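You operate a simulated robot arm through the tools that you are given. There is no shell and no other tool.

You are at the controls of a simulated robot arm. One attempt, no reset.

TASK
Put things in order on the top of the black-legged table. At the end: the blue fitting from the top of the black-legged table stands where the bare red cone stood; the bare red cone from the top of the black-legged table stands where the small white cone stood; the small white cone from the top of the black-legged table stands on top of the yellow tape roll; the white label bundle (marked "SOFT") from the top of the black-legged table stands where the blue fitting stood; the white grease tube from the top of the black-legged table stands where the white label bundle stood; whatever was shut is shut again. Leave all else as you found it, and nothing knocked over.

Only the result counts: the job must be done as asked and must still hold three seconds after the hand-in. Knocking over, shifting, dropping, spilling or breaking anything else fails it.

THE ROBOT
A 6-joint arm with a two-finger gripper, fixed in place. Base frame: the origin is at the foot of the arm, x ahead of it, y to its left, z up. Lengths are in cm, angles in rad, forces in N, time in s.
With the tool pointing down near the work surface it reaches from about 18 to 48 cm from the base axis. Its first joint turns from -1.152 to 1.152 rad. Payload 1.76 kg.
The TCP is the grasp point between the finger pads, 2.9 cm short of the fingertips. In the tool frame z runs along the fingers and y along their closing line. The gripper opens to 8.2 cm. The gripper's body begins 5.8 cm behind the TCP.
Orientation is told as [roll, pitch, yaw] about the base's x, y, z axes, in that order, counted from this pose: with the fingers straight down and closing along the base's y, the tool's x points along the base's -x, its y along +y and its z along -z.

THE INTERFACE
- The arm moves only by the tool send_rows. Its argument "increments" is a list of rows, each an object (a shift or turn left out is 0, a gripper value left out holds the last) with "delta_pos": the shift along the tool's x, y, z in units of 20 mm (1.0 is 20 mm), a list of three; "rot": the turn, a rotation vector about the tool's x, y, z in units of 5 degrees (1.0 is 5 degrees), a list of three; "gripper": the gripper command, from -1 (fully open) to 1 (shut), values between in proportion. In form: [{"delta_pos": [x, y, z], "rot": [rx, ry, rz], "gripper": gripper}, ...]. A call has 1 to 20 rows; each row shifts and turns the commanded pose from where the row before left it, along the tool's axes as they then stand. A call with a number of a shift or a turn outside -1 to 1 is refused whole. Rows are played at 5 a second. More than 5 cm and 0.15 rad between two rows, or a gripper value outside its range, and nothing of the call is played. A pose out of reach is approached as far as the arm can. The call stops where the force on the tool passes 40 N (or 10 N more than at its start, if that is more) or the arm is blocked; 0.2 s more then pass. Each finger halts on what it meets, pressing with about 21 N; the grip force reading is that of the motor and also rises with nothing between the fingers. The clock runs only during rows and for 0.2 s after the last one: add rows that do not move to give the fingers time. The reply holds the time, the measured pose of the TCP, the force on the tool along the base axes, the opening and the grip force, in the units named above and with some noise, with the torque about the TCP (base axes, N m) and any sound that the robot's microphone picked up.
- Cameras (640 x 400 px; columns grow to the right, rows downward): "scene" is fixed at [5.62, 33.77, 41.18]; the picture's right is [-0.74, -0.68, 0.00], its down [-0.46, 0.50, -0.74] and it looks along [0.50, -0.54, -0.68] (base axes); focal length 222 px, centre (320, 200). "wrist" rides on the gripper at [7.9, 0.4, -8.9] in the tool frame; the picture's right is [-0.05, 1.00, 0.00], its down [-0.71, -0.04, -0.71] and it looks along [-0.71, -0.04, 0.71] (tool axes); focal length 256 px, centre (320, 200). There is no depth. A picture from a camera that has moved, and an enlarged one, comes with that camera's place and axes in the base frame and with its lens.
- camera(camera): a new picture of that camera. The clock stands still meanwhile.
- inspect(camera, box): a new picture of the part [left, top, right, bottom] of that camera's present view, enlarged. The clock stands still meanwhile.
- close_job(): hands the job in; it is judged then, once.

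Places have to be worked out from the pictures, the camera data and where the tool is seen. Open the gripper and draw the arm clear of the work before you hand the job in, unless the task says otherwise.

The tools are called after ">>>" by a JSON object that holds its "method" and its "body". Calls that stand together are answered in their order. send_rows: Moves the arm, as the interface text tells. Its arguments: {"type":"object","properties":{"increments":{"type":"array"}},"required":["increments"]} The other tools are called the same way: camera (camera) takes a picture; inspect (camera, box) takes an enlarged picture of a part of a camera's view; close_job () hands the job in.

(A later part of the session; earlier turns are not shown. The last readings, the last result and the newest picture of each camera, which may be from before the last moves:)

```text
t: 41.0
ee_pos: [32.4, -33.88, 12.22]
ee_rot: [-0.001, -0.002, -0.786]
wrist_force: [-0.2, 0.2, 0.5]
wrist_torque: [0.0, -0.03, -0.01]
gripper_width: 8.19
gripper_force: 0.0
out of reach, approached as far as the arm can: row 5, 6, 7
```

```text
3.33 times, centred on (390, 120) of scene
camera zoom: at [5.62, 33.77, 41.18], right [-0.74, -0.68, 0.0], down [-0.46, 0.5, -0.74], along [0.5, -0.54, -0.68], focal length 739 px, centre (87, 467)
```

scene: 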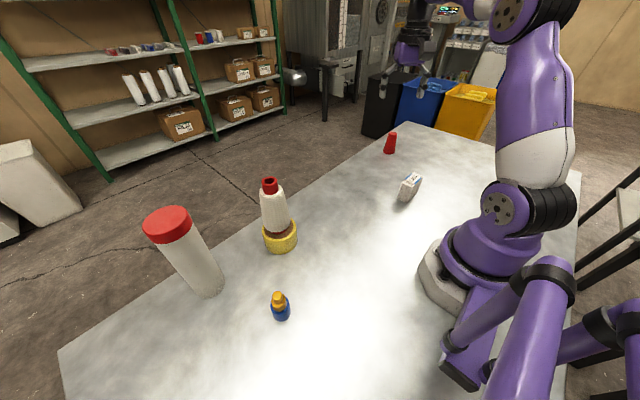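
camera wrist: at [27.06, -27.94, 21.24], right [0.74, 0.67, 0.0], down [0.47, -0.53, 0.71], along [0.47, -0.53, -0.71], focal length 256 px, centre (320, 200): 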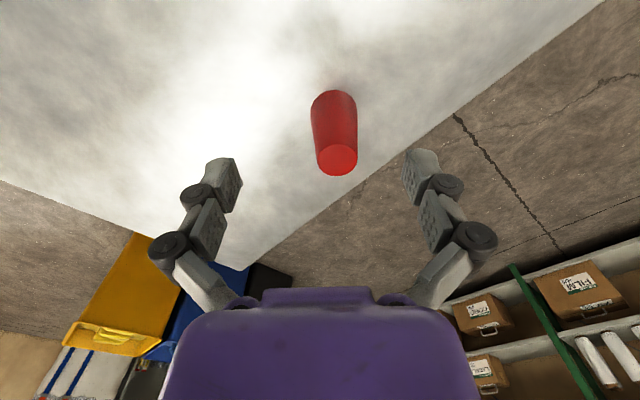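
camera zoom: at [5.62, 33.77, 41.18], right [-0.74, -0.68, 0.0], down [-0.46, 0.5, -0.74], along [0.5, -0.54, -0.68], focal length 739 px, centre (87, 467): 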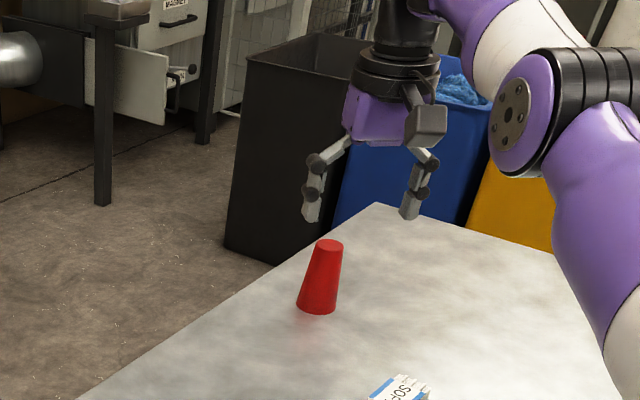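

The tool-down reach ends at r≈46.9 here, so I need to tilt the tool outward. I'll back inward 3 cm, raise a bit, then tilt 20° about the closing axis with the fingers leaning outward.

>>> {"method": "send_rows", "body": {"increments": [{"delta_pos": [0.8, 0, -0.5]}, {"delta_pos": [0.8, 0, -0.5]}, {"delta_pos": [0, 0, 0]}, {"delta_pos": [0, 0, 0]}]}}

>>> {"method": "send_rows", "body": {"increments": [{"rot": [0, -1, 0]}, {"rot": [0, -1, 0]}, {"rot": [0, -1, 0]}, {"rot": [0, -1, 0]}, {"rot": [0, 0, 0]}, {"rot": [0, 0, 0]}]}}

>>> {"method": "camera", "body": {"camera": "wrist"}}

>>> {"method": "camera", "body": {"camera": "scene"}}

```text
t: 42.0
ee_pos: [30.01, -31.36, 14.42]
ee_rot: [0.0, 0.0, -0.784]
wrist_force: [0.1, 0.3, 0.0]
wrist_torque: [0.0, -0.01, 0.04]
gripper_width: 8.2
gripper_force: 0.1
```

```text
t: 43.4
ee_pos: [30.03, -31.38, 14.38]
ee_rot: [0.0, -0.349, -0.786]
wrist_force: [0.0, -0.1, -1.4]
wrist_torque: [0.02, -0.03, -0.01]
gripper_width: 8.19
gripper_force: 0.1
```

```text
taken
camera wrist: at [22.81, -23.67, 20.05], right [0.74, 0.67, 0.02], down [0.27, -0.32, 0.91], along [0.61, -0.67, -0.42], focal length 256 px, centre (320, 200)
```

wrist: 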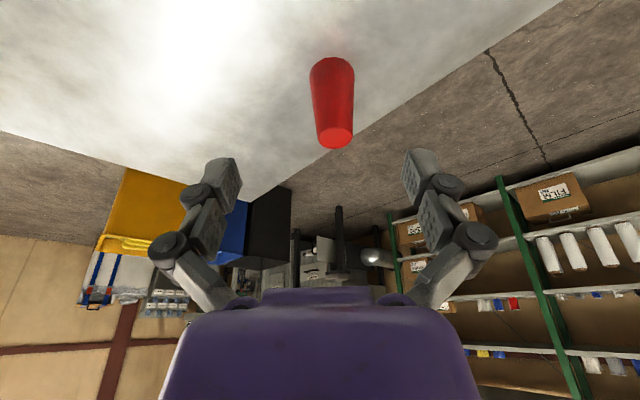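

```text
taken
```

scene: 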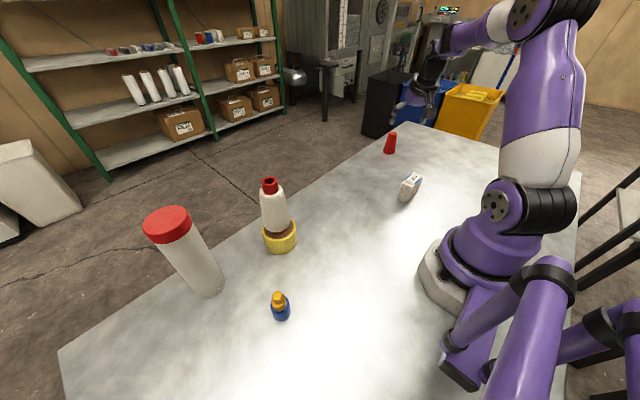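

The tilt of -0.349 rad was accepted at (30.0, -31.4, 14.4). The cone works out to radius ≈49.2 along this azimuth, so I'll move out above it with the tips still above its top.

>>> {"method": "send_rows", "body": {"increments": [{"delta_pos": [-0.534, 0.125, 0.647]}, {"delta_pos": [-0.534, 0.125, 0.647]}, {"delta_pos": [-0.534, 0.125, 0.647]}, {"delta_pos": [-0.534, 0.125, 0.647]}, {"delta_pos": [0, 0, 0]}, {"delta_pos": [0, 0, 0]}]}}

>>> {"method": "camera", "body": {"camera": "wrist"}}

>>> {"method": "inspect", "body": {"camera": "scene", "box": [340, 80, 440, 170]}}

```text
t: 44.8
ee_pos: [34.89, -34.58, 10.91]
ee_rot: [-0.001, -0.349, -0.785]
wrist_force: [0.0, 0.3, -0.3]
wrist_torque: [-0.01, 0.05, 0.02]
gripper_width: 8.19
gripper_force: 0.0
```

```text
taken
camera wrist: at [27.72, -26.87, 16.59], right [0.74, 0.67, 0.02], down [0.27, -0.32, 0.91], along [0.61, -0.67, -0.42], focal length 256 px, centre (320, 200)
```

wrist: 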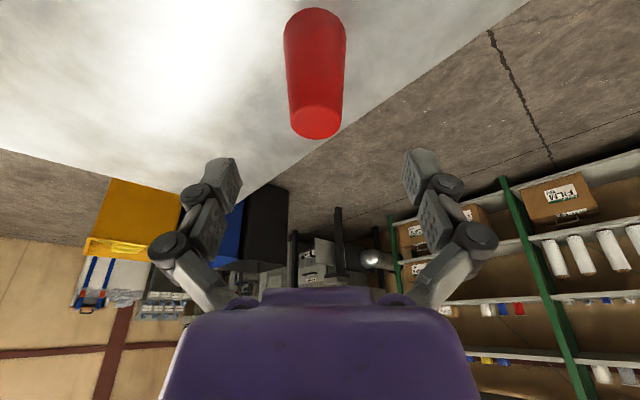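

```text
4.44 times, centred on (390, 125) of scene
camera zoom: at [5.62, 33.77, 41.18], right [-0.74, -0.68, 0.0], down [-0.46, 0.5, -0.74], along [0.5, -0.54, -0.68], focal length 985 px, centre (9, 533)
```

zoom: 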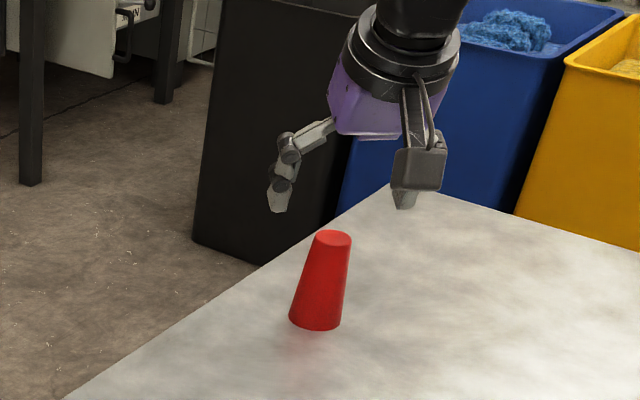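

The tilted pose reaches it: TCP r≈49.1, cone at r≈48.95 and laterally within 0.15. I'll fine-align and descend to TCP z≈6.5, with the tips at ≈3.8.

>>> {"method": "send_rows", "body": {"increments": [{"delta_pos": [0.2, -0.02, 0.51]}, {"delta_pos": [0.2, -0.02, 0.51]}, {"delta_pos": [0.2, -0.02, 0.51]}, {"delta_pos": [0.2, -0.01, 0.51]}, {"delta_pos": [0, 0, 0]}, {"delta_pos": [0, 0, 0]}]}}

>>> {"method": "camera", "body": {"camera": "wrist"}}

>>> {"method": "inspect", "body": {"camera": "scene", "box": [340, 80, 440, 170]}}

```text
t: 46.2
ee_pos: [34.45, -34.82, 6.52]
ee_rot: [-0.001, -0.35, -0.786]
wrist_force: [1.3, -0.2, -0.4]
wrist_torque: [0.01, 0.0, -0.01]
gripper_width: 8.19
gripper_force: 0.0
```

```text
taken
camera wrist: at [27.33, -26.98, 12.16], right [0.74, 0.67, 0.02], down [0.27, -0.32, 0.91], along [0.61, -0.67, -0.42], focal length 256 px, centre (320, 200)
```

wrist: 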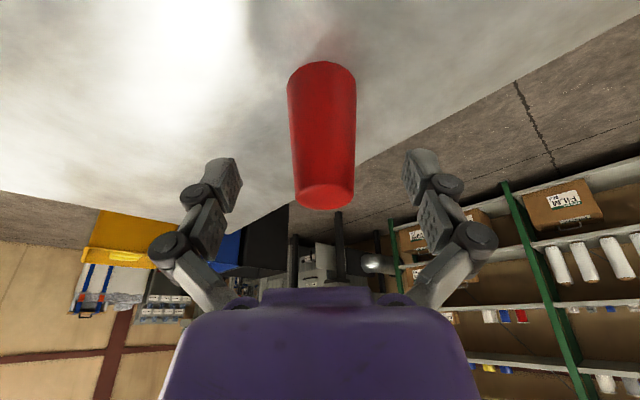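

```text
4.44 times, centred on (390, 125) of scene
camera zoom: at [5.62, 33.77, 41.18], right [-0.74, -0.68, 0.0], down [-0.46, 0.5, -0.74], along [0.5, -0.54, -0.68], focal length 985 px, centre (9, 533)
```

zoom: 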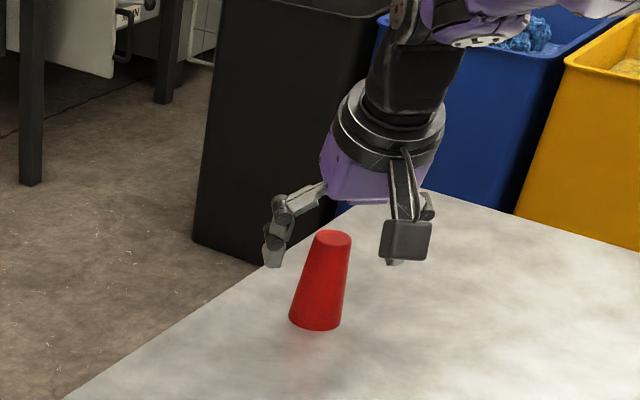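

The cone is about 2 mm to the +tool-y side of centre. I'll correct that and close gradually.

>>> {"method": "send_rows", "body": {"increments": [{"delta_pos": [0, 0.1, 0]}, {"gripper": -0.5}, {"gripper": -0.2}, {"gripper": -0.05}, {"gripper": 0.05}, {"gripper": 0.15}, {"gripper": 0.25}, {"gripper": 0.4}, {"gripper": 0.4}]}}

>>> {"method": "inspect", "body": {"camera": "scene", "box": [340, 80, 440, 170]}}

>>> {"method": "camera", "body": {"camera": "wrist"}}

```text
t: 48.2
ee_pos: [34.55, -34.57, 6.63]
ee_rot: [0.0, -0.35, -0.786]
wrist_force: [0.0, 0.8, 1.7]
wrist_torque: [0.03, 0.01, -0.01]
gripper_width: 3.19
gripper_force: 21.2
```

```text
4.44 times, centred on (390, 125) of scene
camera zoom: at [5.62, 33.77, 41.18], right [-0.74, -0.68, 0.0], down [-0.46, 0.5, -0.74], along [0.5, -0.54, -0.68], focal length 985 px, centre (9, 533)
```

zoom: 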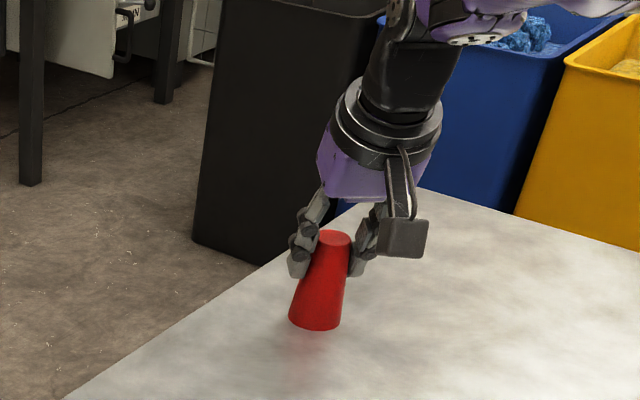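

```text
taken
camera wrist: at [27.53, -26.89, 12.28], right [0.74, 0.67, 0.02], down [0.27, -0.32, 0.91], along [0.61, -0.67, -0.42], focal length 256 px, centre (320, 200)
```

wrist: 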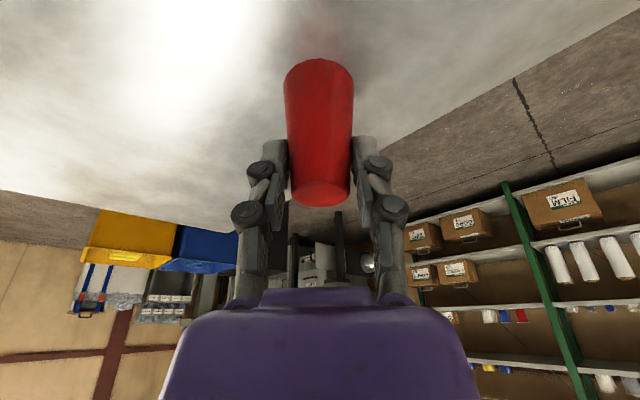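

It's gripped at width 3.19 with the cone standing straight. The spot to remember is TCP ≈ (34.55, -34.6, 6.6) at this tilt. Test lift of 1 cm straight up.

>>> {"method": "send_rows", "body": {"increments": [{"delta_pos": [-0.034, 0, -0.094], "gripper": 0.6}, {"delta_pos": [-0.034, 0, -0.094]}, {"delta_pos": [-0.034, 0, -0.094]}, {"delta_pos": [-0.034, 0, -0.094]}, {"delta_pos": [-0.034, 0, -0.094]}, {"delta_pos": [0, 0, 0]}]}}

>>> {"method": "inspect", "body": {"camera": "scene", "box": [340, 80, 440, 170]}}

```text
t: 49.6
ee_pos: [34.77, -34.64, 7.72]
ee_rot: [-0.002, -0.35, -0.786]
wrist_force: [0.1, -0.4, 0.4]
wrist_torque: [-0.02, 0.0, 0.03]
gripper_width: 3.22
gripper_force: 20.9
```

```text
4.44 times, centred on (390, 125) of scene
camera zoom: at [5.62, 33.77, 41.18], right [-0.74, -0.68, 0.0], down [-0.46, 0.5, -0.74], along [0.5, -0.54, -0.68], focal length 985 px, centre (9, 533)
```

zoom: 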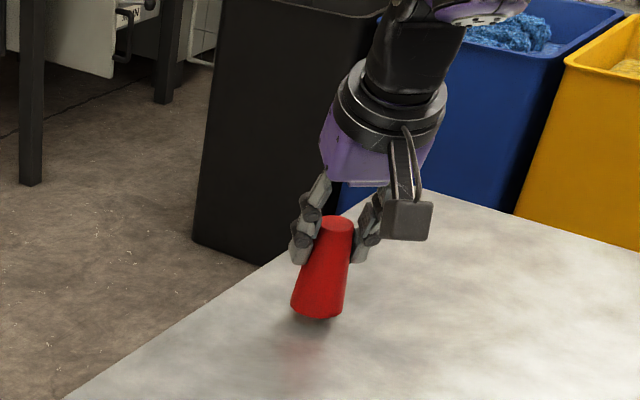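

The lift is clean and the cone is upright. I'll raise it another 5 cm, then carry it to above the white cone's former spot (32.8, -9.0), keeping this tool orientation.

>>> {"method": "send_rows", "body": {"increments": [{"delta_pos": [-0.1, 0, -0.3]}, {"delta_pos": [-0.18, 0, -0.5]}, {"delta_pos": [-0.18, 0, -0.5]}, {"delta_pos": [-0.18, 0, -0.5]}, {"delta_pos": [-0.18, 0, -0.5]}, {"delta_pos": [-0.08, 0, -0.2]}, {"delta_pos": [0, 0, 0]}]}}

>>> {"method": "send_rows", "body": {"increments": [{"delta_pos": [0.325, 0.3, -0.118]}, {"delta_pos": [0.651, 0.601, -0.237]}, {"delta_pos": [0.651, 0.601, -0.237]}, {"delta_pos": [0.651, 0.601, -0.237]}, {"delta_pos": [0.651, 0.601, -0.237]}, {"delta_pos": [0.651, 0.601, -0.237]}, {"delta_pos": [0.651, 0.601, -0.237]}, {"delta_pos": [0.651, 0.601, -0.237]}, {"delta_pos": [0.651, 0.601, -0.237]}, {"delta_pos": [0.651, 0.601, -0.237]}, {"delta_pos": [0.651, 0.601, -0.237]}, {"delta_pos": [0.651, 0.601, -0.237]}, {"delta_pos": [0.651, 0.601, -0.237]}, {"delta_pos": [0.651, 0.601, -0.237]}, {"delta_pos": [0.325, 0.3, -0.118]}, {"delta_pos": [0, 0, 0]}, {"delta_pos": [0, 0, 0]}]}}

>>> {"method": "camera", "body": {"camera": "scene"}}

>>> {"method": "camera", "body": {"camera": "wrist"}}

```text
t: 51.2
ee_pos: [34.8, -34.67, 13.03]
ee_rot: [-0.001, -0.348, -0.786]
wrist_force: [0.2, -0.4, 0.0]
wrist_torque: [-0.01, 0.01, 0.0]
gripper_width: 3.19
gripper_force: 20.9
```

```text
t: 54.8
ee_pos: [32.9, -9.14, 12.91]
ee_rot: [0.0, -0.348, -0.787]
wrist_force: [0.3, -0.3, 0.1]
wrist_torque: [0.01, -0.02, -0.01]
gripper_width: 3.19
gripper_force: 21.6
```

```text
taken
```

scene: 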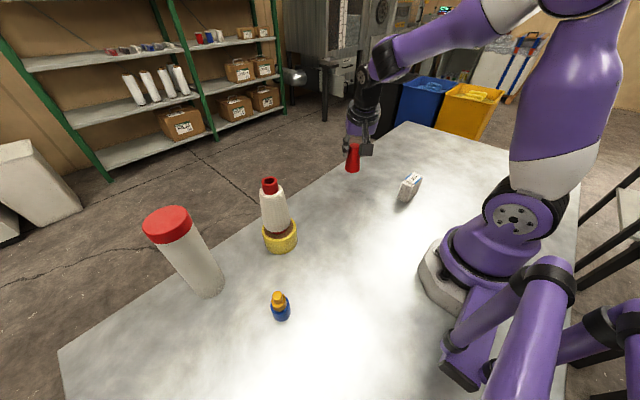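

```text
taken
camera wrist: at [25.75, -1.43, 18.7], right [0.74, 0.67, 0.02], down [0.27, -0.32, 0.91], along [0.61, -0.67, -0.42], focal length 256 px, centre (320, 200)
```

wrist: 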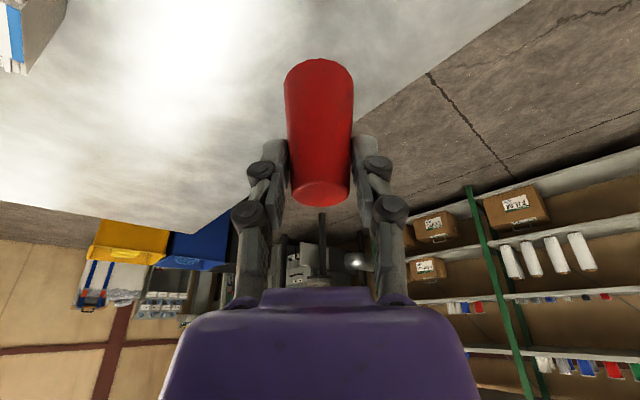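

It's positioned over the destination within ~1.5 mm. I'm lowering most of the way now.

>>> {"method": "send_rows", "body": {"increments": [{"delta_pos": [0.1, 0, 0.2]}, {"delta_pos": [0.16, 0, 0.4]}, {"delta_pos": [0.16, 0, 0.4]}, {"delta_pos": [0.16, 0, 0.4]}, {"delta_pos": [0.16, 0, 0.4]}, {"delta_pos": [0.14, 0, 0.4]}, {"delta_pos": [0.11, 0, 0.3]}, {"delta_pos": [0.045, 0, 0.12]}, {"delta_pos": [0, 0, 0]}, {"delta_pos": [0, 0, 0]}]}}

>>> {"method": "inspect", "body": {"camera": "scene", "box": [310, 110, 410, 210]}}

```text
t: 57.0
ee_pos: [32.75, -8.93, 7.3]
ee_rot: [0.001, -0.349, -0.786]
wrist_force: [-0.8, -0.1, 0.1]
wrist_torque: [0.0, 0.0, -0.03]
gripper_width: 3.19
gripper_force: 20.7
```

```text
4.00 times, centred on (360, 160) of scene
camera zoom: at [5.62, 33.77, 41.18], right [-0.74, -0.68, 0.0], down [-0.46, 0.5, -0.74], along [0.5, -0.54, -0.68], focal length 887 px, centre (160, 360)
```

zoom: 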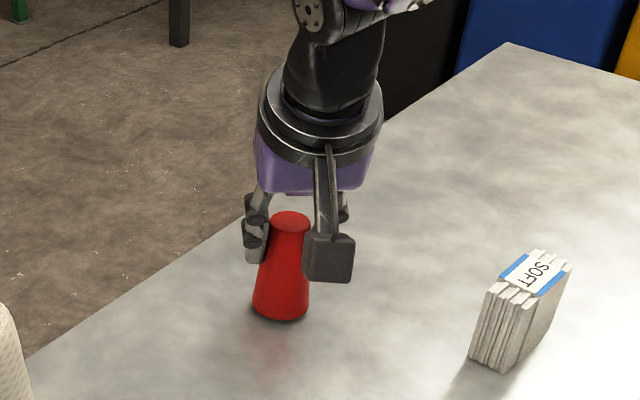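

About 7 mm above contact. I'm lowering in small steps while watching the force.

>>> {"method": "send_rows", "body": {"increments": [{"delta_pos": [0.034, 0, 0.094]}, {"delta_pos": [0.034, 0, 0.094]}, {"delta_pos": [0.009, 0, 0.024]}, {"delta_pos": [0, 0, 0]}]}}

>>> {"method": "send_rows", "body": {"increments": [{"delta_pos": [0.017, 0, 0.047]}, {"delta_pos": [0, 0, 0]}, {"delta_pos": [0, 0, 0]}]}}

```text
t: 58.0
ee_pos: [32.86, -8.99, 6.75]
ee_rot: [0.001, -0.35, -0.784]
wrist_force: [-0.2, 0.5, 0.0]
wrist_torque: [0.01, 0.0, 0.01]
gripper_width: 3.17
gripper_force: 20.4
```

```text
t: 58.8
ee_pos: [32.77, -9.0, 6.82]
ee_rot: [0.0, -0.35, -0.786]
wrist_force: [0.5, -0.9, 0.1]
wrist_torque: [0.02, 0.01, -0.03]
gripper_width: 3.17
gripper_force: 20.8
```

>>> {"method": "send_rows", "body": {"increments": [{"delta_pos": [0.017, 0, 0.047]}, {"delta_pos": [0, 0, 0]}, {"delta_pos": [0, 0, 0]}]}}

>>> {"method": "send_rows", "body": {"increments": [{"delta_pos": [0.009, 0, 0.024]}, {"delta_pos": [0, 0, 0]}, {"delta_pos": [0, 0, 0]}]}}

```text
t: 59.6
ee_pos: [32.96, -8.87, 6.64]
ee_rot: [0.003, -0.351, -0.783]
wrist_force: [-0.6, 1.8, 15.5]
wrist_torque: [0.05, -0.02, -0.01]
gripper_width: 3.16
gripper_force: 21.2
```

```text
t: 60.4
ee_pos: [32.75, -8.97, 6.69]
ee_rot: [0.0, -0.35, -0.785]
wrist_force: [2.3, 0.5, 15.3]
wrist_torque: [-0.07, -0.21, 0.01]
gripper_width: 3.21
gripper_force: 20.8
```

The cone is in contact with the table (15 N). I'll unload slightly, then open slowly.

>>> {"method": "send_rows", "body": {"increments": [{"delta_pos": [-0.009, 0, -0.024]}, {"delta_pos": [-0.004, 0, -0.012]}, {"delta_pos": [0, 0, 0]}, {"delta_pos": [0, 0, 0]}]}}

```text
t: 61.4
ee_pos: [32.99, -8.92, 6.62]
ee_rot: [0.001, -0.347, -0.783]
wrist_force: [0.4, -0.1, -0.1]
wrist_torque: [-0.05, 0.02, 0.01]
gripper_width: 3.19
gripper_force: 21.5
```

>>> {"method": "send_rows", "body": {"increments": [{"gripper": 0.3}, {"gripper": 0.22}, {"gripper": 0.15}, {"gripper": 0.0}, {"gripper": -0.4}, {"gripper": -1}, {"gripper": -1}, {"gripper": -1}]}}

>>> {"method": "camera", "body": {"camera": "wrist"}}

>>> {"method": "inspect", "body": {"camera": "scene", "box": [310, 110, 410, 210]}}

```text
t: 63.2
ee_pos: [32.82, -8.93, 6.59]
ee_rot: [0.0, -0.349, -0.785]
wrist_force: [0.0, 0.7, -0.4]
wrist_torque: [0.04, 0.0, 0.0]
gripper_width: 8.23
gripper_force: 0.0
```

```text
taken
camera wrist: at [25.67, -1.24, 12.37], right [0.74, 0.67, 0.02], down [0.27, -0.32, 0.91], along [0.61, -0.67, -0.42], focal length 256 px, centre (320, 200)
```

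wrist: 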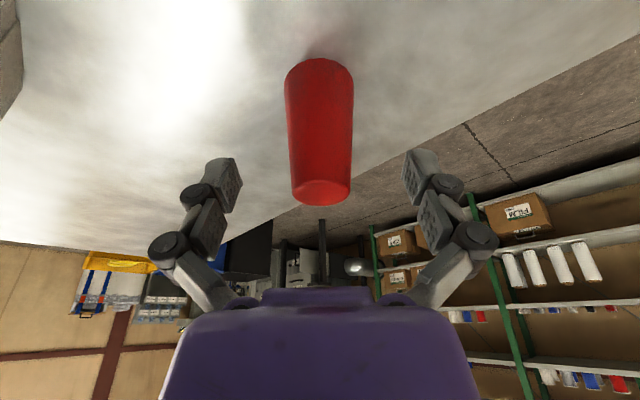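

```text
4.00 times, centred on (360, 160) of scene
camera zoom: at [5.62, 33.77, 41.18], right [-0.74, -0.68, 0.0], down [-0.46, 0.5, -0.74], along [0.5, -0.54, -0.68], focal length 887 px, centre (160, 360)
```

zoom: 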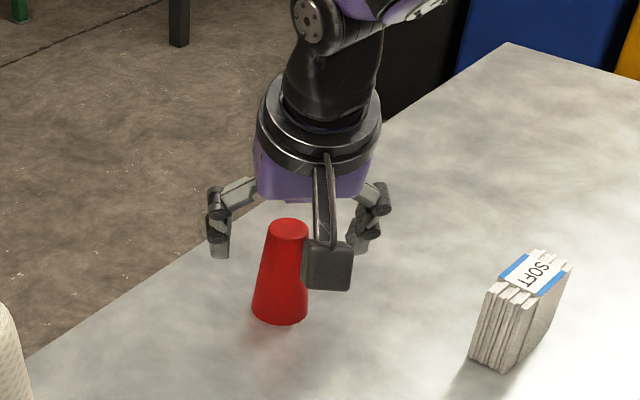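

The red cone now stands where the white cone was; its base pixel position matches the original. I'll retreat straight up, then remove the tilt and yaw while high.

>>> {"method": "send_rows", "body": {"increments": [{"delta_pos": [-0.1, 0, -0.27]}, {"delta_pos": [-0.28, 0, -0.77]}, {"delta_pos": [-0.31, 0, -0.86]}, {"delta_pos": [-0.31, 0, -0.86]}, {"delta_pos": [-0.31, 0, -0.86]}, {"delta_pos": [-0.31, 0, -0.86]}, {"delta_pos": [-0.31, 0, -0.86]}, {"delta_pos": [-0.31, 0, -0.86]}, {"delta_pos": [-0.31, 0, -0.86]}, {"delta_pos": [-0.21, 0, -0.57]}, {"delta_pos": [0, 0, 0]}]}}

>>> {"method": "send_rows", "body": {"increments": [{"rot": [0, 1, 0]}, {"rot": [0, 1, 0]}, {"rot": [0, 1, 0]}, {"rot": [0, 1, 0]}, {"rot": [0, 0, -1]}, {"rot": [0, 0, -1]}, {"rot": [0, 0, -1]}, {"rot": [0, 0, -1]}, {"rot": [0, 0, -1]}, {"rot": [0, 0, -1]}, {"rot": [0, 0, -1]}, {"rot": [0, 0, -1]}, {"rot": [0, 0, -1]}, {"rot": [0, 0, 0]}]}}

>>> {"method": "camera", "body": {"camera": "scene"}}

```text
t: 65.6
ee_pos: [32.81, -8.85, 23.02]
ee_rot: [0.001, -0.35, -0.784]
wrist_force: [-0.4, -0.1, -0.1]
wrist_torque: [-0.04, 0.02, 0.01]
gripper_width: 8.2
gripper_force: 0.0
```

```text
t: 68.6
ee_pos: [32.83, -8.95, 22.87]
ee_rot: [0.0, -0.002, 0.001]
wrist_force: [0.0, 0.6, 0.3]
wrist_torque: [0.01, -0.01, 0.01]
gripper_width: 8.21
gripper_force: 0.0
```

```text
taken
```

scene: 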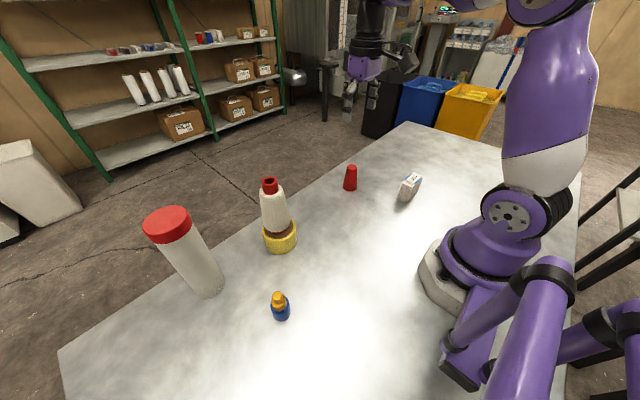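

All placed so far looks fine. Next I'll fly to the left side at z≈23, passing well inside of the cone on the tape, and turn toward the blue fitting.

>>> {"method": "send_rows", "body": {"increments": [{"delta_pos": [0.4, 0.5, 0]}, {"delta_pos": [0.55, 0.85, 0]}, {"delta_pos": [0.55, 0.9, 0]}, {"delta_pos": [0.55, 0.9, 0]}, {"delta_pos": [0.55, 0.9, 0]}, {"delta_pos": [0.55, 0.9, 0]}, {"delta_pos": [0.55, 0.9, 0]}, {"delta_pos": [0.55, 0.9, 0]}, {"delta_pos": [0.55, 0.9, 0]}, {"delta_pos": [0.55, 0.9, 0]}, {"delta_pos": [0.55, 0.9, 0]}, {"delta_pos": [0.55, 0.9, 0]}, {"delta_pos": [0.55, 0.9, 0]}, {"delta_pos": [0.4, 0.8, 0]}, {"delta_pos": [0, 0.3, 0]}, {"delta_pos": [0, 0, 0]}]}}

>>> {"method": "send_rows", "body": {"increments": [{"rot": [0, 0, -1]}, {"rot": [0, 0, -1]}, {"rot": [0, 0, -1]}, {"rot": [0, 0, -1]}, {"rot": [0, 0, -1]}, {"rot": [0, 0, -1]}, {"rot": [0, 0, -1]}, {"rot": [0, 0, -1]}, {"rot": [0, 0, -1]}, {"rot": [0, 0, -1]}, {"rot": [0, 0, 0]}, {"rot": [0, 0, 0]}]}}

>>> {"method": "camera", "body": {"camera": "wrist"}}

>>> {"method": "camera", "body": {"camera": "scene"}}

```text
t: 72.0
ee_pos: [17.88, 15.64, 22.91]
ee_rot: [0.0, 0.001, 0.001]
wrist_force: [-0.2, -0.8, -0.1]
wrist_torque: [0.01, 0.0, -0.02]
gripper_width: 8.18
gripper_force: 0.1
```

```text
t: 74.6
ee_pos: [18.03, 15.75, 22.95]
ee_rot: [-0.001, 0.0, 0.873]
wrist_force: [0.0, -0.1, 0.1]
wrist_torque: [-0.01, -0.01, 0.0]
gripper_width: 8.2
gripper_force: 0.1
```

```text
taken
camera wrist: at [12.59, 9.88, 31.92], right [-0.73, 0.68, 0.0], down [0.48, 0.52, 0.71], along [0.48, 0.52, -0.71], focal length 256 px, centre (320, 200)
```

wrist: 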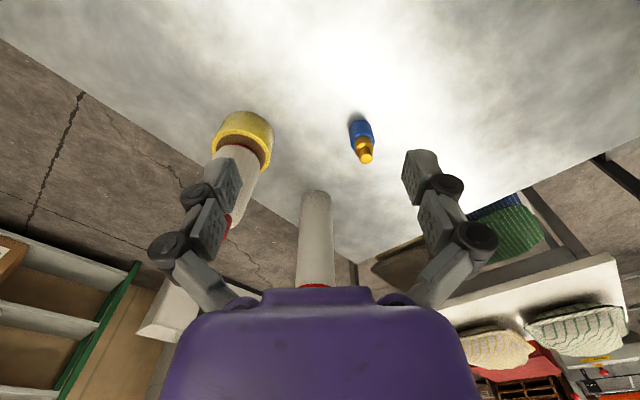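

```text
taken
```

scene: 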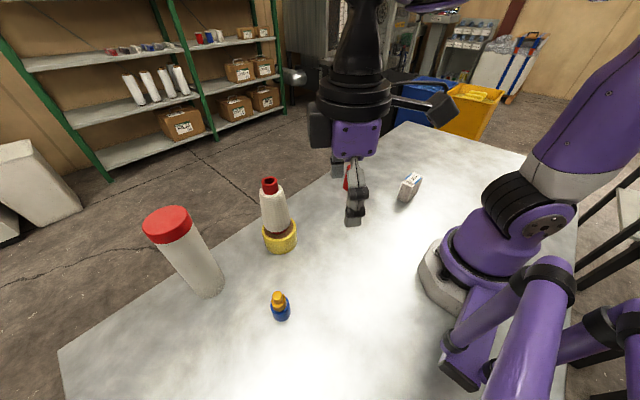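

>>> {"method": "inspect", "body": {"camera": "wrist", "box": [320, 100, 420, 180]}}

>>> {"method": "inspect", "body": {"camera": "scene", "box": [250, 275, 310, 335]}}

>>> {"method": "inspect", "body": {"camera": "wrist", "box": [200, 90, 360, 310]}}

```text
5.00 times, centred on (370, 140) of wrist
camera zoom: at [12.59, 9.88, 31.92], right [-0.73, 0.68, 0.0], down [0.48, 0.52, 0.71], along [0.48, 0.52, -0.71], focal length 1280 px, centre (70, 500)
```

zoom: 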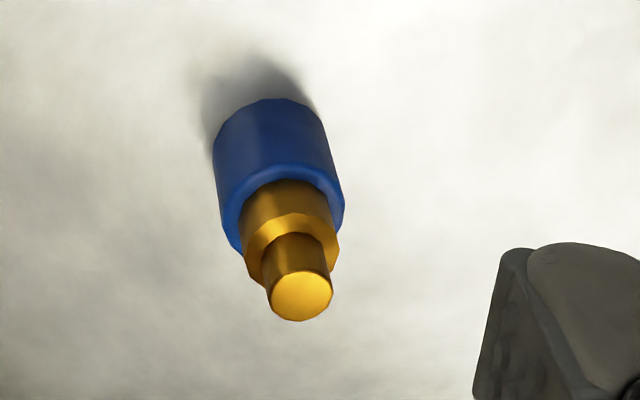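

```text
6.67 times, centred on (280, 305) of scene
camera zoom: at [5.62, 33.77, 41.18], right [-0.74, -0.68, 0.0], down [-0.46, 0.5, -0.74], along [0.5, -0.54, -0.68], focal length 1478 px, centre (587, -500)
```

zoom: 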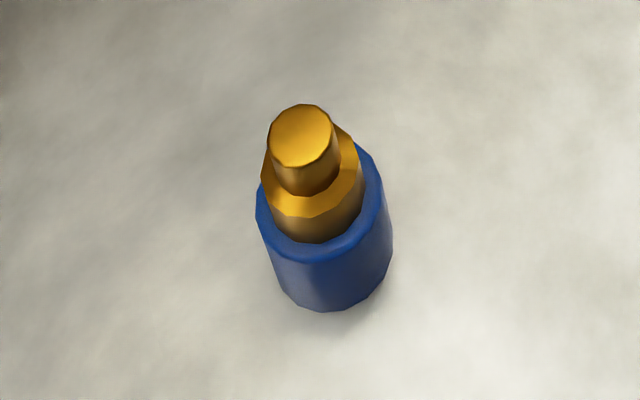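

```text
1.82 times, centred on (280, 200) of wrist
camera zoom: at [12.59, 9.88, 31.92], right [-0.73, 0.68, 0.0], down [0.48, 0.52, 0.71], along [0.48, 0.52, -0.71], focal length 465 px, centre (393, 200)
```

zoom: 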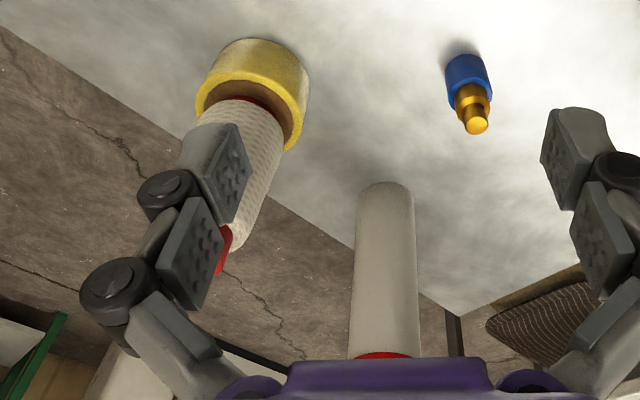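

The fitting is stepped: a blue base Ø≈3.1 up to z≈3 and a brass top to z≈7, centred at ≈ (20.8, 27.0). I'll move above it, then apply the same 20° outward tilt needed for its far destination.

>>> {"method": "send_rows", "body": {"increments": [{"delta_pos": [-0.5, 0.25, 0.5]}, {"delta_pos": [-0.85, 0.46, 0.85]}, {"delta_pos": [-0.85, 0.46, 0.85]}, {"delta_pos": [-0.85, 0.46, 0.85]}, {"delta_pos": [-0.85, 0.46, 0.85]}, {"delta_pos": [-0.85, 0.46, 0.85]}, {"delta_pos": [0, 0, 0]}, {"rot": [0, -1, 0]}, {"rot": [0, -1, 0]}, {"rot": [0, -1, 0]}, {"rot": [0, -1, 0]}, {"rot": [0, 0, 0]}, {"rot": [0, 0, 0]}]}}

>>> {"method": "camera", "body": {"camera": "wrist"}}

>>> {"method": "camera", "body": {"camera": "scene"}}

```text
t: 77.4
ee_pos: [20.18, 26.46, 13.33]
ee_rot: [0.0, -0.348, 0.874]
wrist_force: [-0.4, -0.2, 0.2]
wrist_torque: [0.05, -0.01, 0.0]
gripper_width: 8.22
gripper_force: 0.0
```

```text
taken
camera wrist: at [13.02, 18.54, 18.96], right [-0.73, 0.68, 0.02], down [0.3, 0.3, 0.91], along [0.61, 0.67, -0.42], focal length 256 px, centre (320, 200)
```

wrist: 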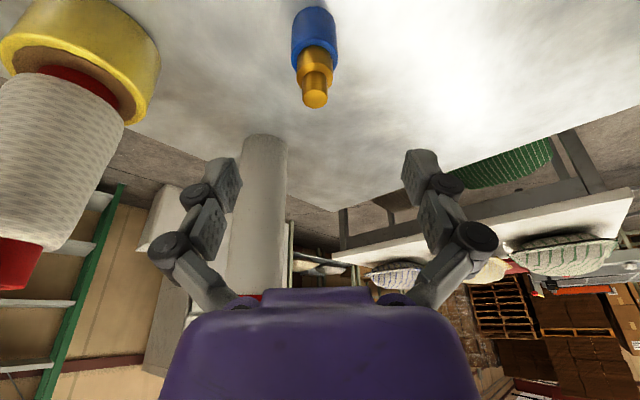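

```text
taken
```

scene: 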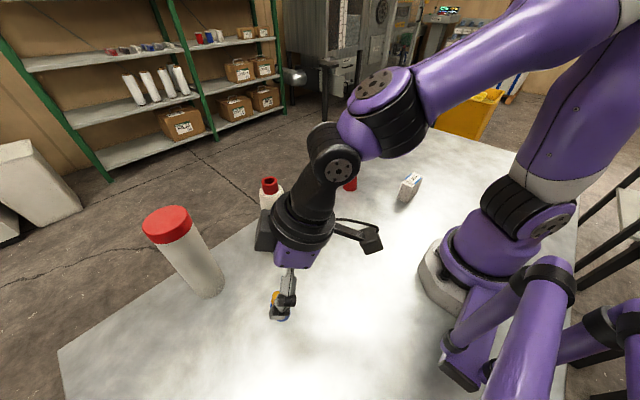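

The fitting measures r≈34.0, t≈1.3 in this tool frame, with the TCP at r≈33.2, t≈1.54. I'll align and descend partway, then check.

>>> {"method": "send_rows", "body": {"increments": [{"delta_pos": [-0.36, -0.12, 0.13]}, {"delta_pos": [0.233, 0, 0.639]}, {"delta_pos": [0.233, 0, 0.639]}, {"delta_pos": [0.233, 0, 0.639]}, {"delta_pos": [0.233, 0, 0.639]}, {"delta_pos": [0.233, 0, 0.639]}, {"delta_pos": [0, 0, 0]}, {"delta_pos": [0, 0, 0]}]}}

>>> {"method": "camera", "body": {"camera": "wrist"}}

>>> {"method": "camera", "body": {"camera": "scene"}}

```text
t: 79.2
ee_pos: [21.01, 26.52, 6.58]
ee_rot: [-0.001, -0.35, 0.874]
wrist_force: [-0.1, -0.2, 0.3]
wrist_torque: [0.0, -0.04, 0.03]
gripper_width: 8.2
gripper_force: 0.1
```

```text
taken
camera wrist: at [13.92, 18.82, 12.25], right [-0.73, 0.68, 0.02], down [0.3, 0.3, 0.91], along [0.61, 0.67, -0.42], focal length 256 px, centre (320, 200)
```

wrist: 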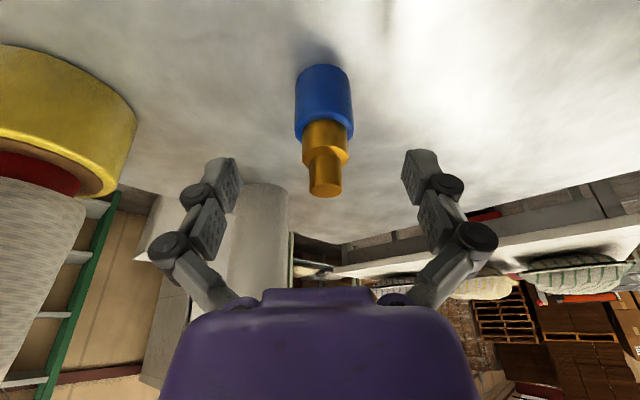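

```text
taken
```

scene: 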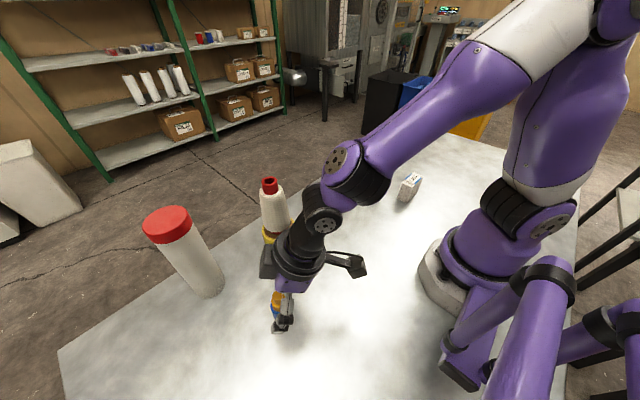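

The fitting is about 3 mm off in t. I'll correct that and descend to TCP z≈3.7, so the finger corners stay ~0.7 cm above the table.

>>> {"method": "send_rows", "body": {"increments": [{"delta_pos": [-0.05, 0.15, 0.02]}, {"delta_pos": [0.164, 0, 0.451]}, {"delta_pos": [0.164, 0, 0.451]}, {"delta_pos": [0.164, 0, 0.451]}, {"delta_pos": [0, 0, 0]}, {"delta_pos": [0, 0, 0]}]}}

>>> {"method": "camera", "body": {"camera": "wrist"}}

>>> {"method": "inspect", "body": {"camera": "scene", "box": [220, 220, 340, 340]}}

```text
t: 80.6
ee_pos: [20.47, 26.89, 3.69]
ee_rot: [0.0, -0.349, 0.873]
wrist_force: [-0.4, 0.4, 0.0]
wrist_torque: [-0.01, 0.01, 0.02]
gripper_width: 8.2
gripper_force: 0.0
```

```text
taken
camera wrist: at [13.49, 19.08, 9.46], right [-0.73, 0.68, 0.02], down [0.3, 0.3, 0.91], along [0.61, 0.67, -0.42], focal length 256 px, centre (320, 200)
```

wrist: 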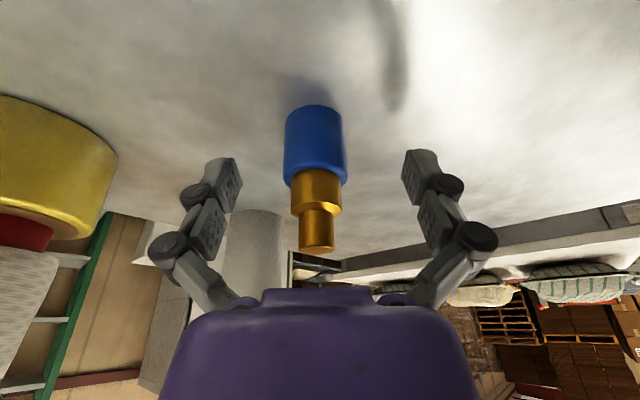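

```text
3.33 times, centred on (280, 280) of scene
camera zoom: at [5.62, 33.77, 41.18], right [-0.74, -0.68, 0.0], down [-0.46, 0.5, -0.74], along [0.5, -0.54, -0.68], focal length 739 px, centre (453, -67)
```

zoom: 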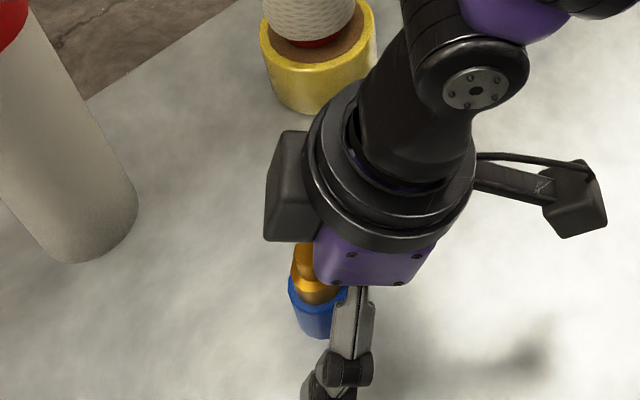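

The fitting is at ≈ (20.84, 26.90), and the gripper is off by ~2 mm. I'll do a fine alignment, then close gradually on the blue base.

>>> {"method": "send_rows", "body": {"increments": [{"delta_pos": [-0.1, -0.1, 0.03]}, {"delta_pos": [0, 0, 0]}, {"gripper": -0.5}, {"gripper": -0.1}, {"gripper": 0.05}, {"gripper": 0.15}, {"gripper": 0.25}, {"gripper": 0.35}, {"gripper": 0.45}, {"gripper": 0.45}]}}

>>> {"method": "camera", "body": {"camera": "wrist"}}

```text
t: 82.8
ee_pos: [20.91, 27.0, 3.69]
ee_rot: [0.0, -0.35, 0.873]
wrist_force: [-0.2, -0.1, 2.1]
wrist_torque: [0.01, 0.05, 0.03]
gripper_width: 2.93
gripper_force: 21.4
```

```text
taken
camera wrist: at [13.84, 19.2, 9.45], right [-0.73, 0.68, 0.02], down [0.3, 0.3, 0.91], along [0.61, 0.67, -0.42], focal length 256 px, centre (320, 200)
```

wrist: 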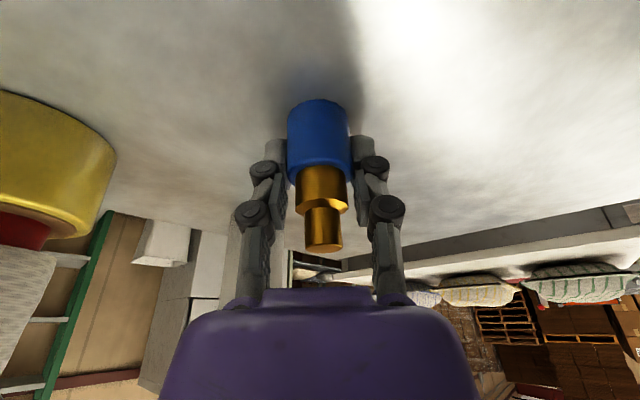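

Gripped on the blue base at 2.93 with the TCP at ≈ (20.9, 27.0, 3.7); that's the spot for the label bundle later. Test lift, then rise high.

>>> {"method": "send_rows", "body": {"increments": [{"delta_pos": [-0.034, 0, -0.094], "gripper": 0.6}, {"delta_pos": [-0.034, 0, -0.094]}, {"delta_pos": [-0.068, 0, -0.188]}, {"delta_pos": [-0.068, 0, -0.188]}, {"delta_pos": [-0.068, 0, -0.188]}, {"delta_pos": [0, 0, 0]}]}}

>>> {"method": "camera", "body": {"camera": "wrist"}}

>>> {"method": "inspect", "body": {"camera": "scene", "box": [220, 220, 340, 340]}}

```text
t: 84.2
ee_pos: [20.79, 27.1, 5.45]
ee_rot: [-0.001, -0.35, 0.873]
wrist_force: [-0.9, 0.0, -0.9]
wrist_torque: [-0.01, 0.0, 0.04]
gripper_width: 2.94
gripper_force: 20.2
```

```text
taken
camera wrist: at [13.8, 19.27, 11.04], right [-0.73, 0.68, 0.02], down [0.3, 0.3, 0.91], along [0.61, 0.67, -0.42], focal length 256 px, centre (320, 200)
```

wrist: 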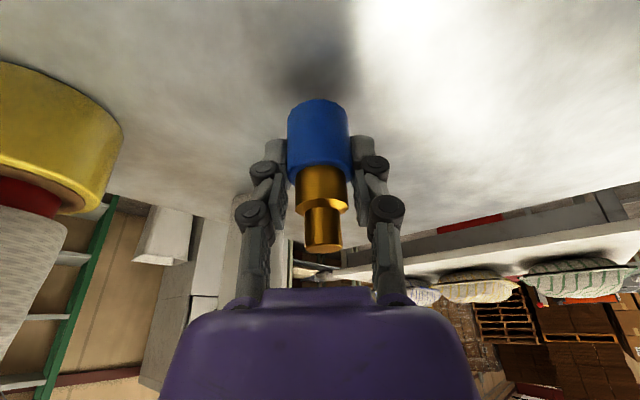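

```text
3.33 times, centred on (280, 280) of scene
camera zoom: at [5.62, 33.77, 41.18], right [-0.74, -0.68, 0.0], down [-0.46, 0.5, -0.74], along [0.5, -0.54, -0.68], focal length 739 px, centre (453, -67)
```

zoom: 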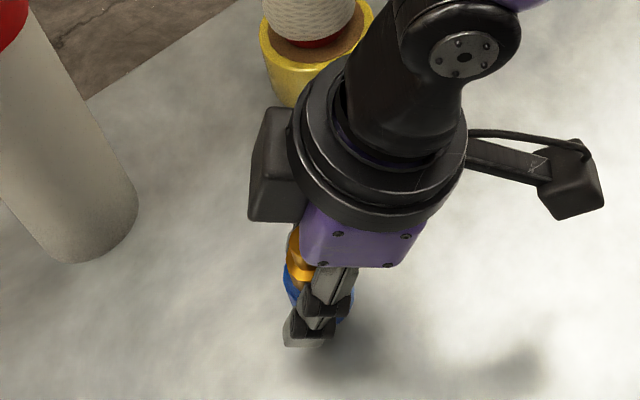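

The fitting lifts cleanly without rotating in the grip. I'm raising it to z≈24.

>>> {"method": "send_rows", "body": {"increments": [{"delta_pos": [-0.15, 0, -0.41]}, {"delta_pos": [-0.3, 0, -0.82]}, {"delta_pos": [-0.316, 0, -0.87]}, {"delta_pos": [-0.316, 0, -0.87]}, {"delta_pos": [-0.316, 0, -0.87]}, {"delta_pos": [-0.316, 0, -0.87]}, {"delta_pos": [-0.316, 0, -0.87]}, {"delta_pos": [-0.316, 0, -0.87]}, {"delta_pos": [-0.316, 0, -0.87]}, {"delta_pos": [-0.3, 0, -0.82]}, {"delta_pos": [-0.15, 0, -0.41]}, {"delta_pos": [0, 0, 0]}]}}

>>> {"method": "camera", "body": {"camera": "wrist"}}

```text
t: 86.8
ee_pos: [20.84, 27.09, 23.53]
ee_rot: [-0.001, -0.349, 0.873]
wrist_force: [0.4, 0.5, -0.1]
wrist_torque: [-0.03, 0.01, -0.01]
gripper_width: 2.9
gripper_force: 21.2
```

```text
taken
camera wrist: at [13.82, 19.35, 29.22], right [-0.73, 0.68, 0.02], down [0.3, 0.3, 0.91], along [0.61, 0.67, -0.42], focal length 256 px, centre (320, 200)
```

wrist: 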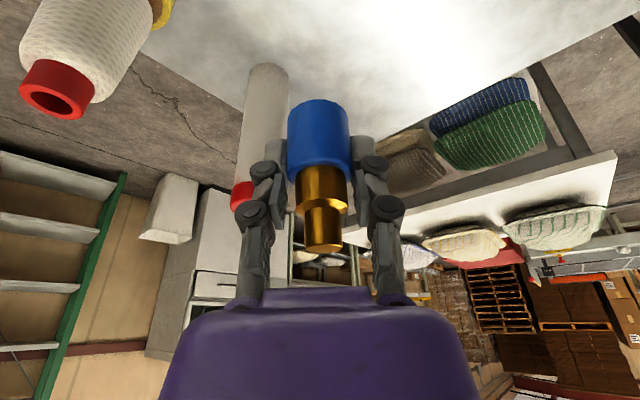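

It's held well. Now I'll swing around the base axis (turning about the vertical so the tilt is preserved), starting with a first batch to verify the motion.

>>> {"method": "send_rows", "body": {"increments": [{"delta_pos": [0.01, -0.45, -0.004], "rot": [0.103, 0, 0.282]}, {"delta_pos": [0.022, -0.89, -0.008], "rot": [0.205, 0, 0.564]}, {"delta_pos": [0.022, -0.89, -0.008], "rot": [0.205, 0, 0.564]}, {"delta_pos": [0.022, -0.89, -0.008], "rot": [0.205, 0, 0.564]}, {"delta_pos": [0.022, -0.89, -0.008], "rot": [0.205, 0, 0.564]}, {"delta_pos": [0.022, -0.89, -0.008], "rot": [0.205, 0, 0.564]}, {"delta_pos": [0.022, -0.89, -0.008], "rot": [0.205, 0, 0.564]}, {"delta_pos": [0.022, -0.89, -0.008], "rot": [0.205, 0, 0.564]}, {"delta_pos": [0, 0, 0]}]}}

```text
t: 88.8
ee_pos: [29.18, 16.63, 23.6]
ee_rot: [0.0, -0.349, 0.48]
wrist_force: [-0.4, 0.0, -0.9]
wrist_torque: [0.04, -0.01, 0.02]
gripper_width: 2.92
gripper_force: 21.3
```

The motion is as intended (r≈33.6, tilt kept). I'll continue the swing to yaw ≈ -45°.

>>> {"method": "send_rows", "body": {"increments": [{"delta_pos": [0.022, -0.89, -0.008], "rot": [0.205, 0, 0.564]}, {"delta_pos": [0.022, -0.89, -0.008], "rot": [0.205, 0, 0.564]}, {"delta_pos": [0.022, -0.89, -0.008], "rot": [0.205, 0, 0.564]}, {"delta_pos": [0.022, -0.89, -0.008], "rot": [0.205, 0, 0.564]}, {"delta_pos": [0.022, -0.89, -0.008], "rot": [0.205, 0, 0.564]}, {"delta_pos": [0.022, -0.89, -0.008], "rot": [0.205, 0, 0.564]}, {"delta_pos": [0.022, -0.89, -0.008], "rot": [0.205, 0, 0.564]}, {"delta_pos": [0.022, -0.89, -0.008], "rot": [0.205, 0, 0.564]}, {"delta_pos": [0.022, -0.89, -0.008], "rot": [0.205, 0, 0.564]}, {"delta_pos": [0.022, -0.89, -0.008], "rot": [0.205, 0, 0.564]}, {"delta_pos": [0.022, -0.89, -0.008], "rot": [0.205, 0, 0.564]}, {"delta_pos": [0.022, -0.89, -0.008], "rot": [0.205, 0, 0.564]}, {"delta_pos": [0, 0, 0]}]}}

>>> {"method": "send_rows", "body": {"increments": [{"delta_pos": [0.022, -0.89, -0.008], "rot": [0.205, 0, 0.564]}, {"delta_pos": [0.022, -0.89, -0.008], "rot": [0.205, 0, 0.564]}, {"delta_pos": [0.022, -0.89, -0.008], "rot": [0.205, 0, 0.564]}, {"delta_pos": [0.022, -0.89, -0.008], "rot": [0.205, 0, 0.564]}, {"delta_pos": [0.022, -0.89, -0.008], "rot": [0.205, 0, 0.564]}, {"delta_pos": [0.022, -0.89, -0.008], "rot": [0.205, 0, 0.564]}, {"delta_pos": [0.022, -0.89, -0.008], "rot": [0.205, 0, 0.564]}, {"delta_pos": [0.022, -0.89, -0.008], "rot": [0.205, 0, 0.564]}, {"delta_pos": [0.022, -0.89, -0.008], "rot": [0.205, 0, 0.564]}, {"delta_pos": [0.022, -0.89, -0.008], "rot": [0.205, 0, 0.564]}, {"delta_pos": [0.022, -0.89, -0.008], "rot": [0.205, 0, 0.564]}, {"delta_pos": [0.022, -0.89, -0.008], "rot": [0.205, 0, 0.564]}, {"delta_pos": [0, 0, 0]}, {"delta_pos": [0, 0, 0]}]}}

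>>> {"method": "camera", "body": {"camera": "wrist"}}

>>> {"method": "camera", "body": {"camera": "scene"}}

```text
t: 91.6
ee_pos: [32.76, -4.09, 23.56]
ee_rot: [0.001, -0.348, -0.148]
wrist_force: [0.7, 0.5, -0.1]
wrist_torque: [0.01, 0.02, -0.03]
gripper_width: 2.91
gripper_force: 21.0
```

```text
t: 94.6
ee_pos: [23.42, -22.89, 23.63]
ee_rot: [0.003, -0.348, -0.779]
wrist_force: [0.1, -0.5, -0.7]
wrist_torque: [-0.01, 0.01, -0.02]
gripper_width: 2.91
gripper_force: 21.1
```

```text
taken
camera wrist: at [16.26, -15.24, 29.37], right [0.73, 0.68, 0.02], down [0.27, -0.32, 0.91], along [0.62, -0.66, -0.42], focal length 256 px, centre (320, 200)
```

wrist: 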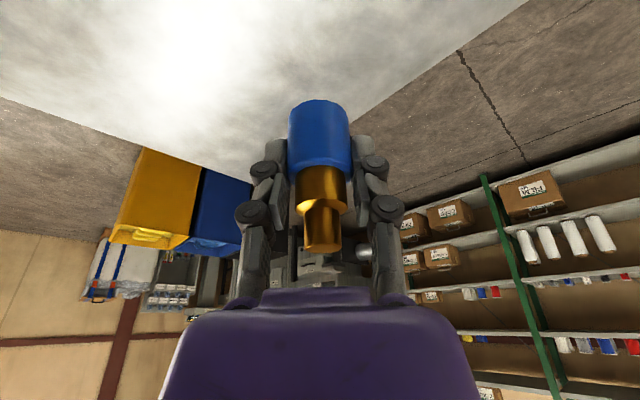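

```text
taken
```

scene: 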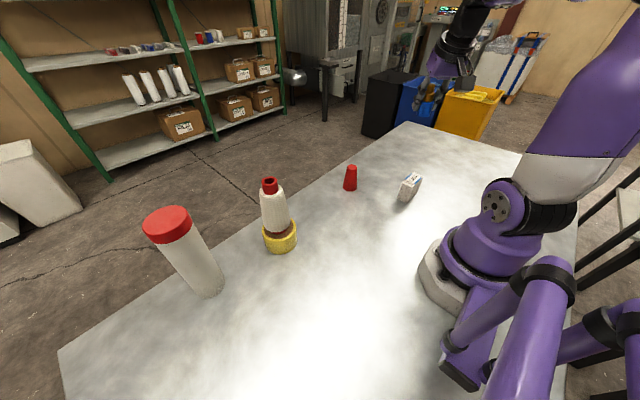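

The swing is complete: (23.4, -22.9, 23.6), yaw -0.779. I'll go outward and down toward the red cone's former spot (34.68, -34.62), stopping at z≈8.

>>> {"method": "send_rows", "body": {"increments": [{"delta_pos": [-0.207, -0.01, 0.42]}, {"delta_pos": [-0.414, -0.018, 0.842]}, {"delta_pos": [-0.414, -0.018, 0.842]}, {"delta_pos": [-0.414, -0.018, 0.842]}, {"delta_pos": [-0.414, -0.018, 0.842]}, {"delta_pos": [-0.414, -0.018, 0.842]}, {"delta_pos": [-0.414, -0.018, 0.842]}, {"delta_pos": [-0.414, -0.018, 0.842]}, {"delta_pos": [-0.414, -0.018, 0.842]}, {"delta_pos": [-0.414, -0.018, 0.842]}, {"delta_pos": [-0.414, -0.018, 0.842]}, {"delta_pos": [-0.414, -0.018, 0.842]}, {"delta_pos": [-0.207, -0.01, 0.42]}, {"delta_pos": [0, 0, 0]}, {"delta_pos": [0, 0, 0]}]}}

>>> {"method": "camera", "body": {"camera": "wrist"}}

>>> {"method": "inspect", "body": {"camera": "scene", "box": [340, 80, 440, 170]}}

```text
t: 97.8
ee_pos: [34.84, -34.61, 8.05]
ee_rot: [0.002, -0.35, -0.776]
wrist_force: [-0.1, -0.2, -0.9]
wrist_torque: [0.0, 0.0, 0.02]
gripper_width: 2.93
gripper_force: 21.0
```

```text
taken
camera wrist: at [27.63, -26.92, 13.71], right [0.73, 0.68, 0.02], down [0.27, -0.32, 0.91], along [0.62, -0.66, -0.42], focal length 256 px, centre (320, 200)
```

wrist: 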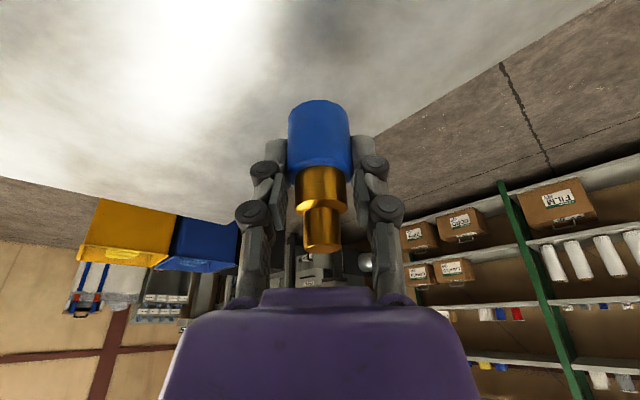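

```text
4.44 times, centred on (390, 125) of scene
camera zoom: at [5.62, 33.77, 41.18], right [-0.74, -0.68, 0.0], down [-0.46, 0.5, -0.74], along [0.5, -0.54, -0.68], focal length 985 px, centre (9, 533)
```

zoom: 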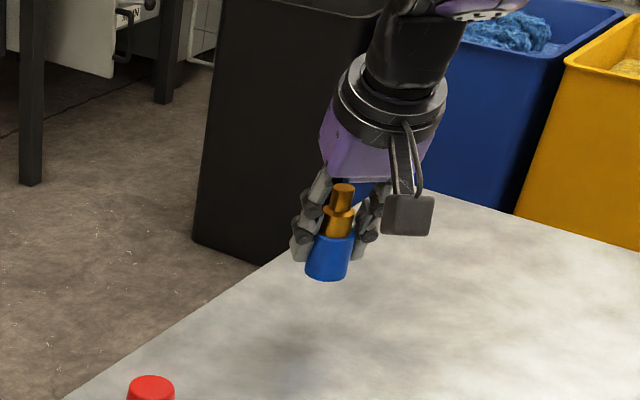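

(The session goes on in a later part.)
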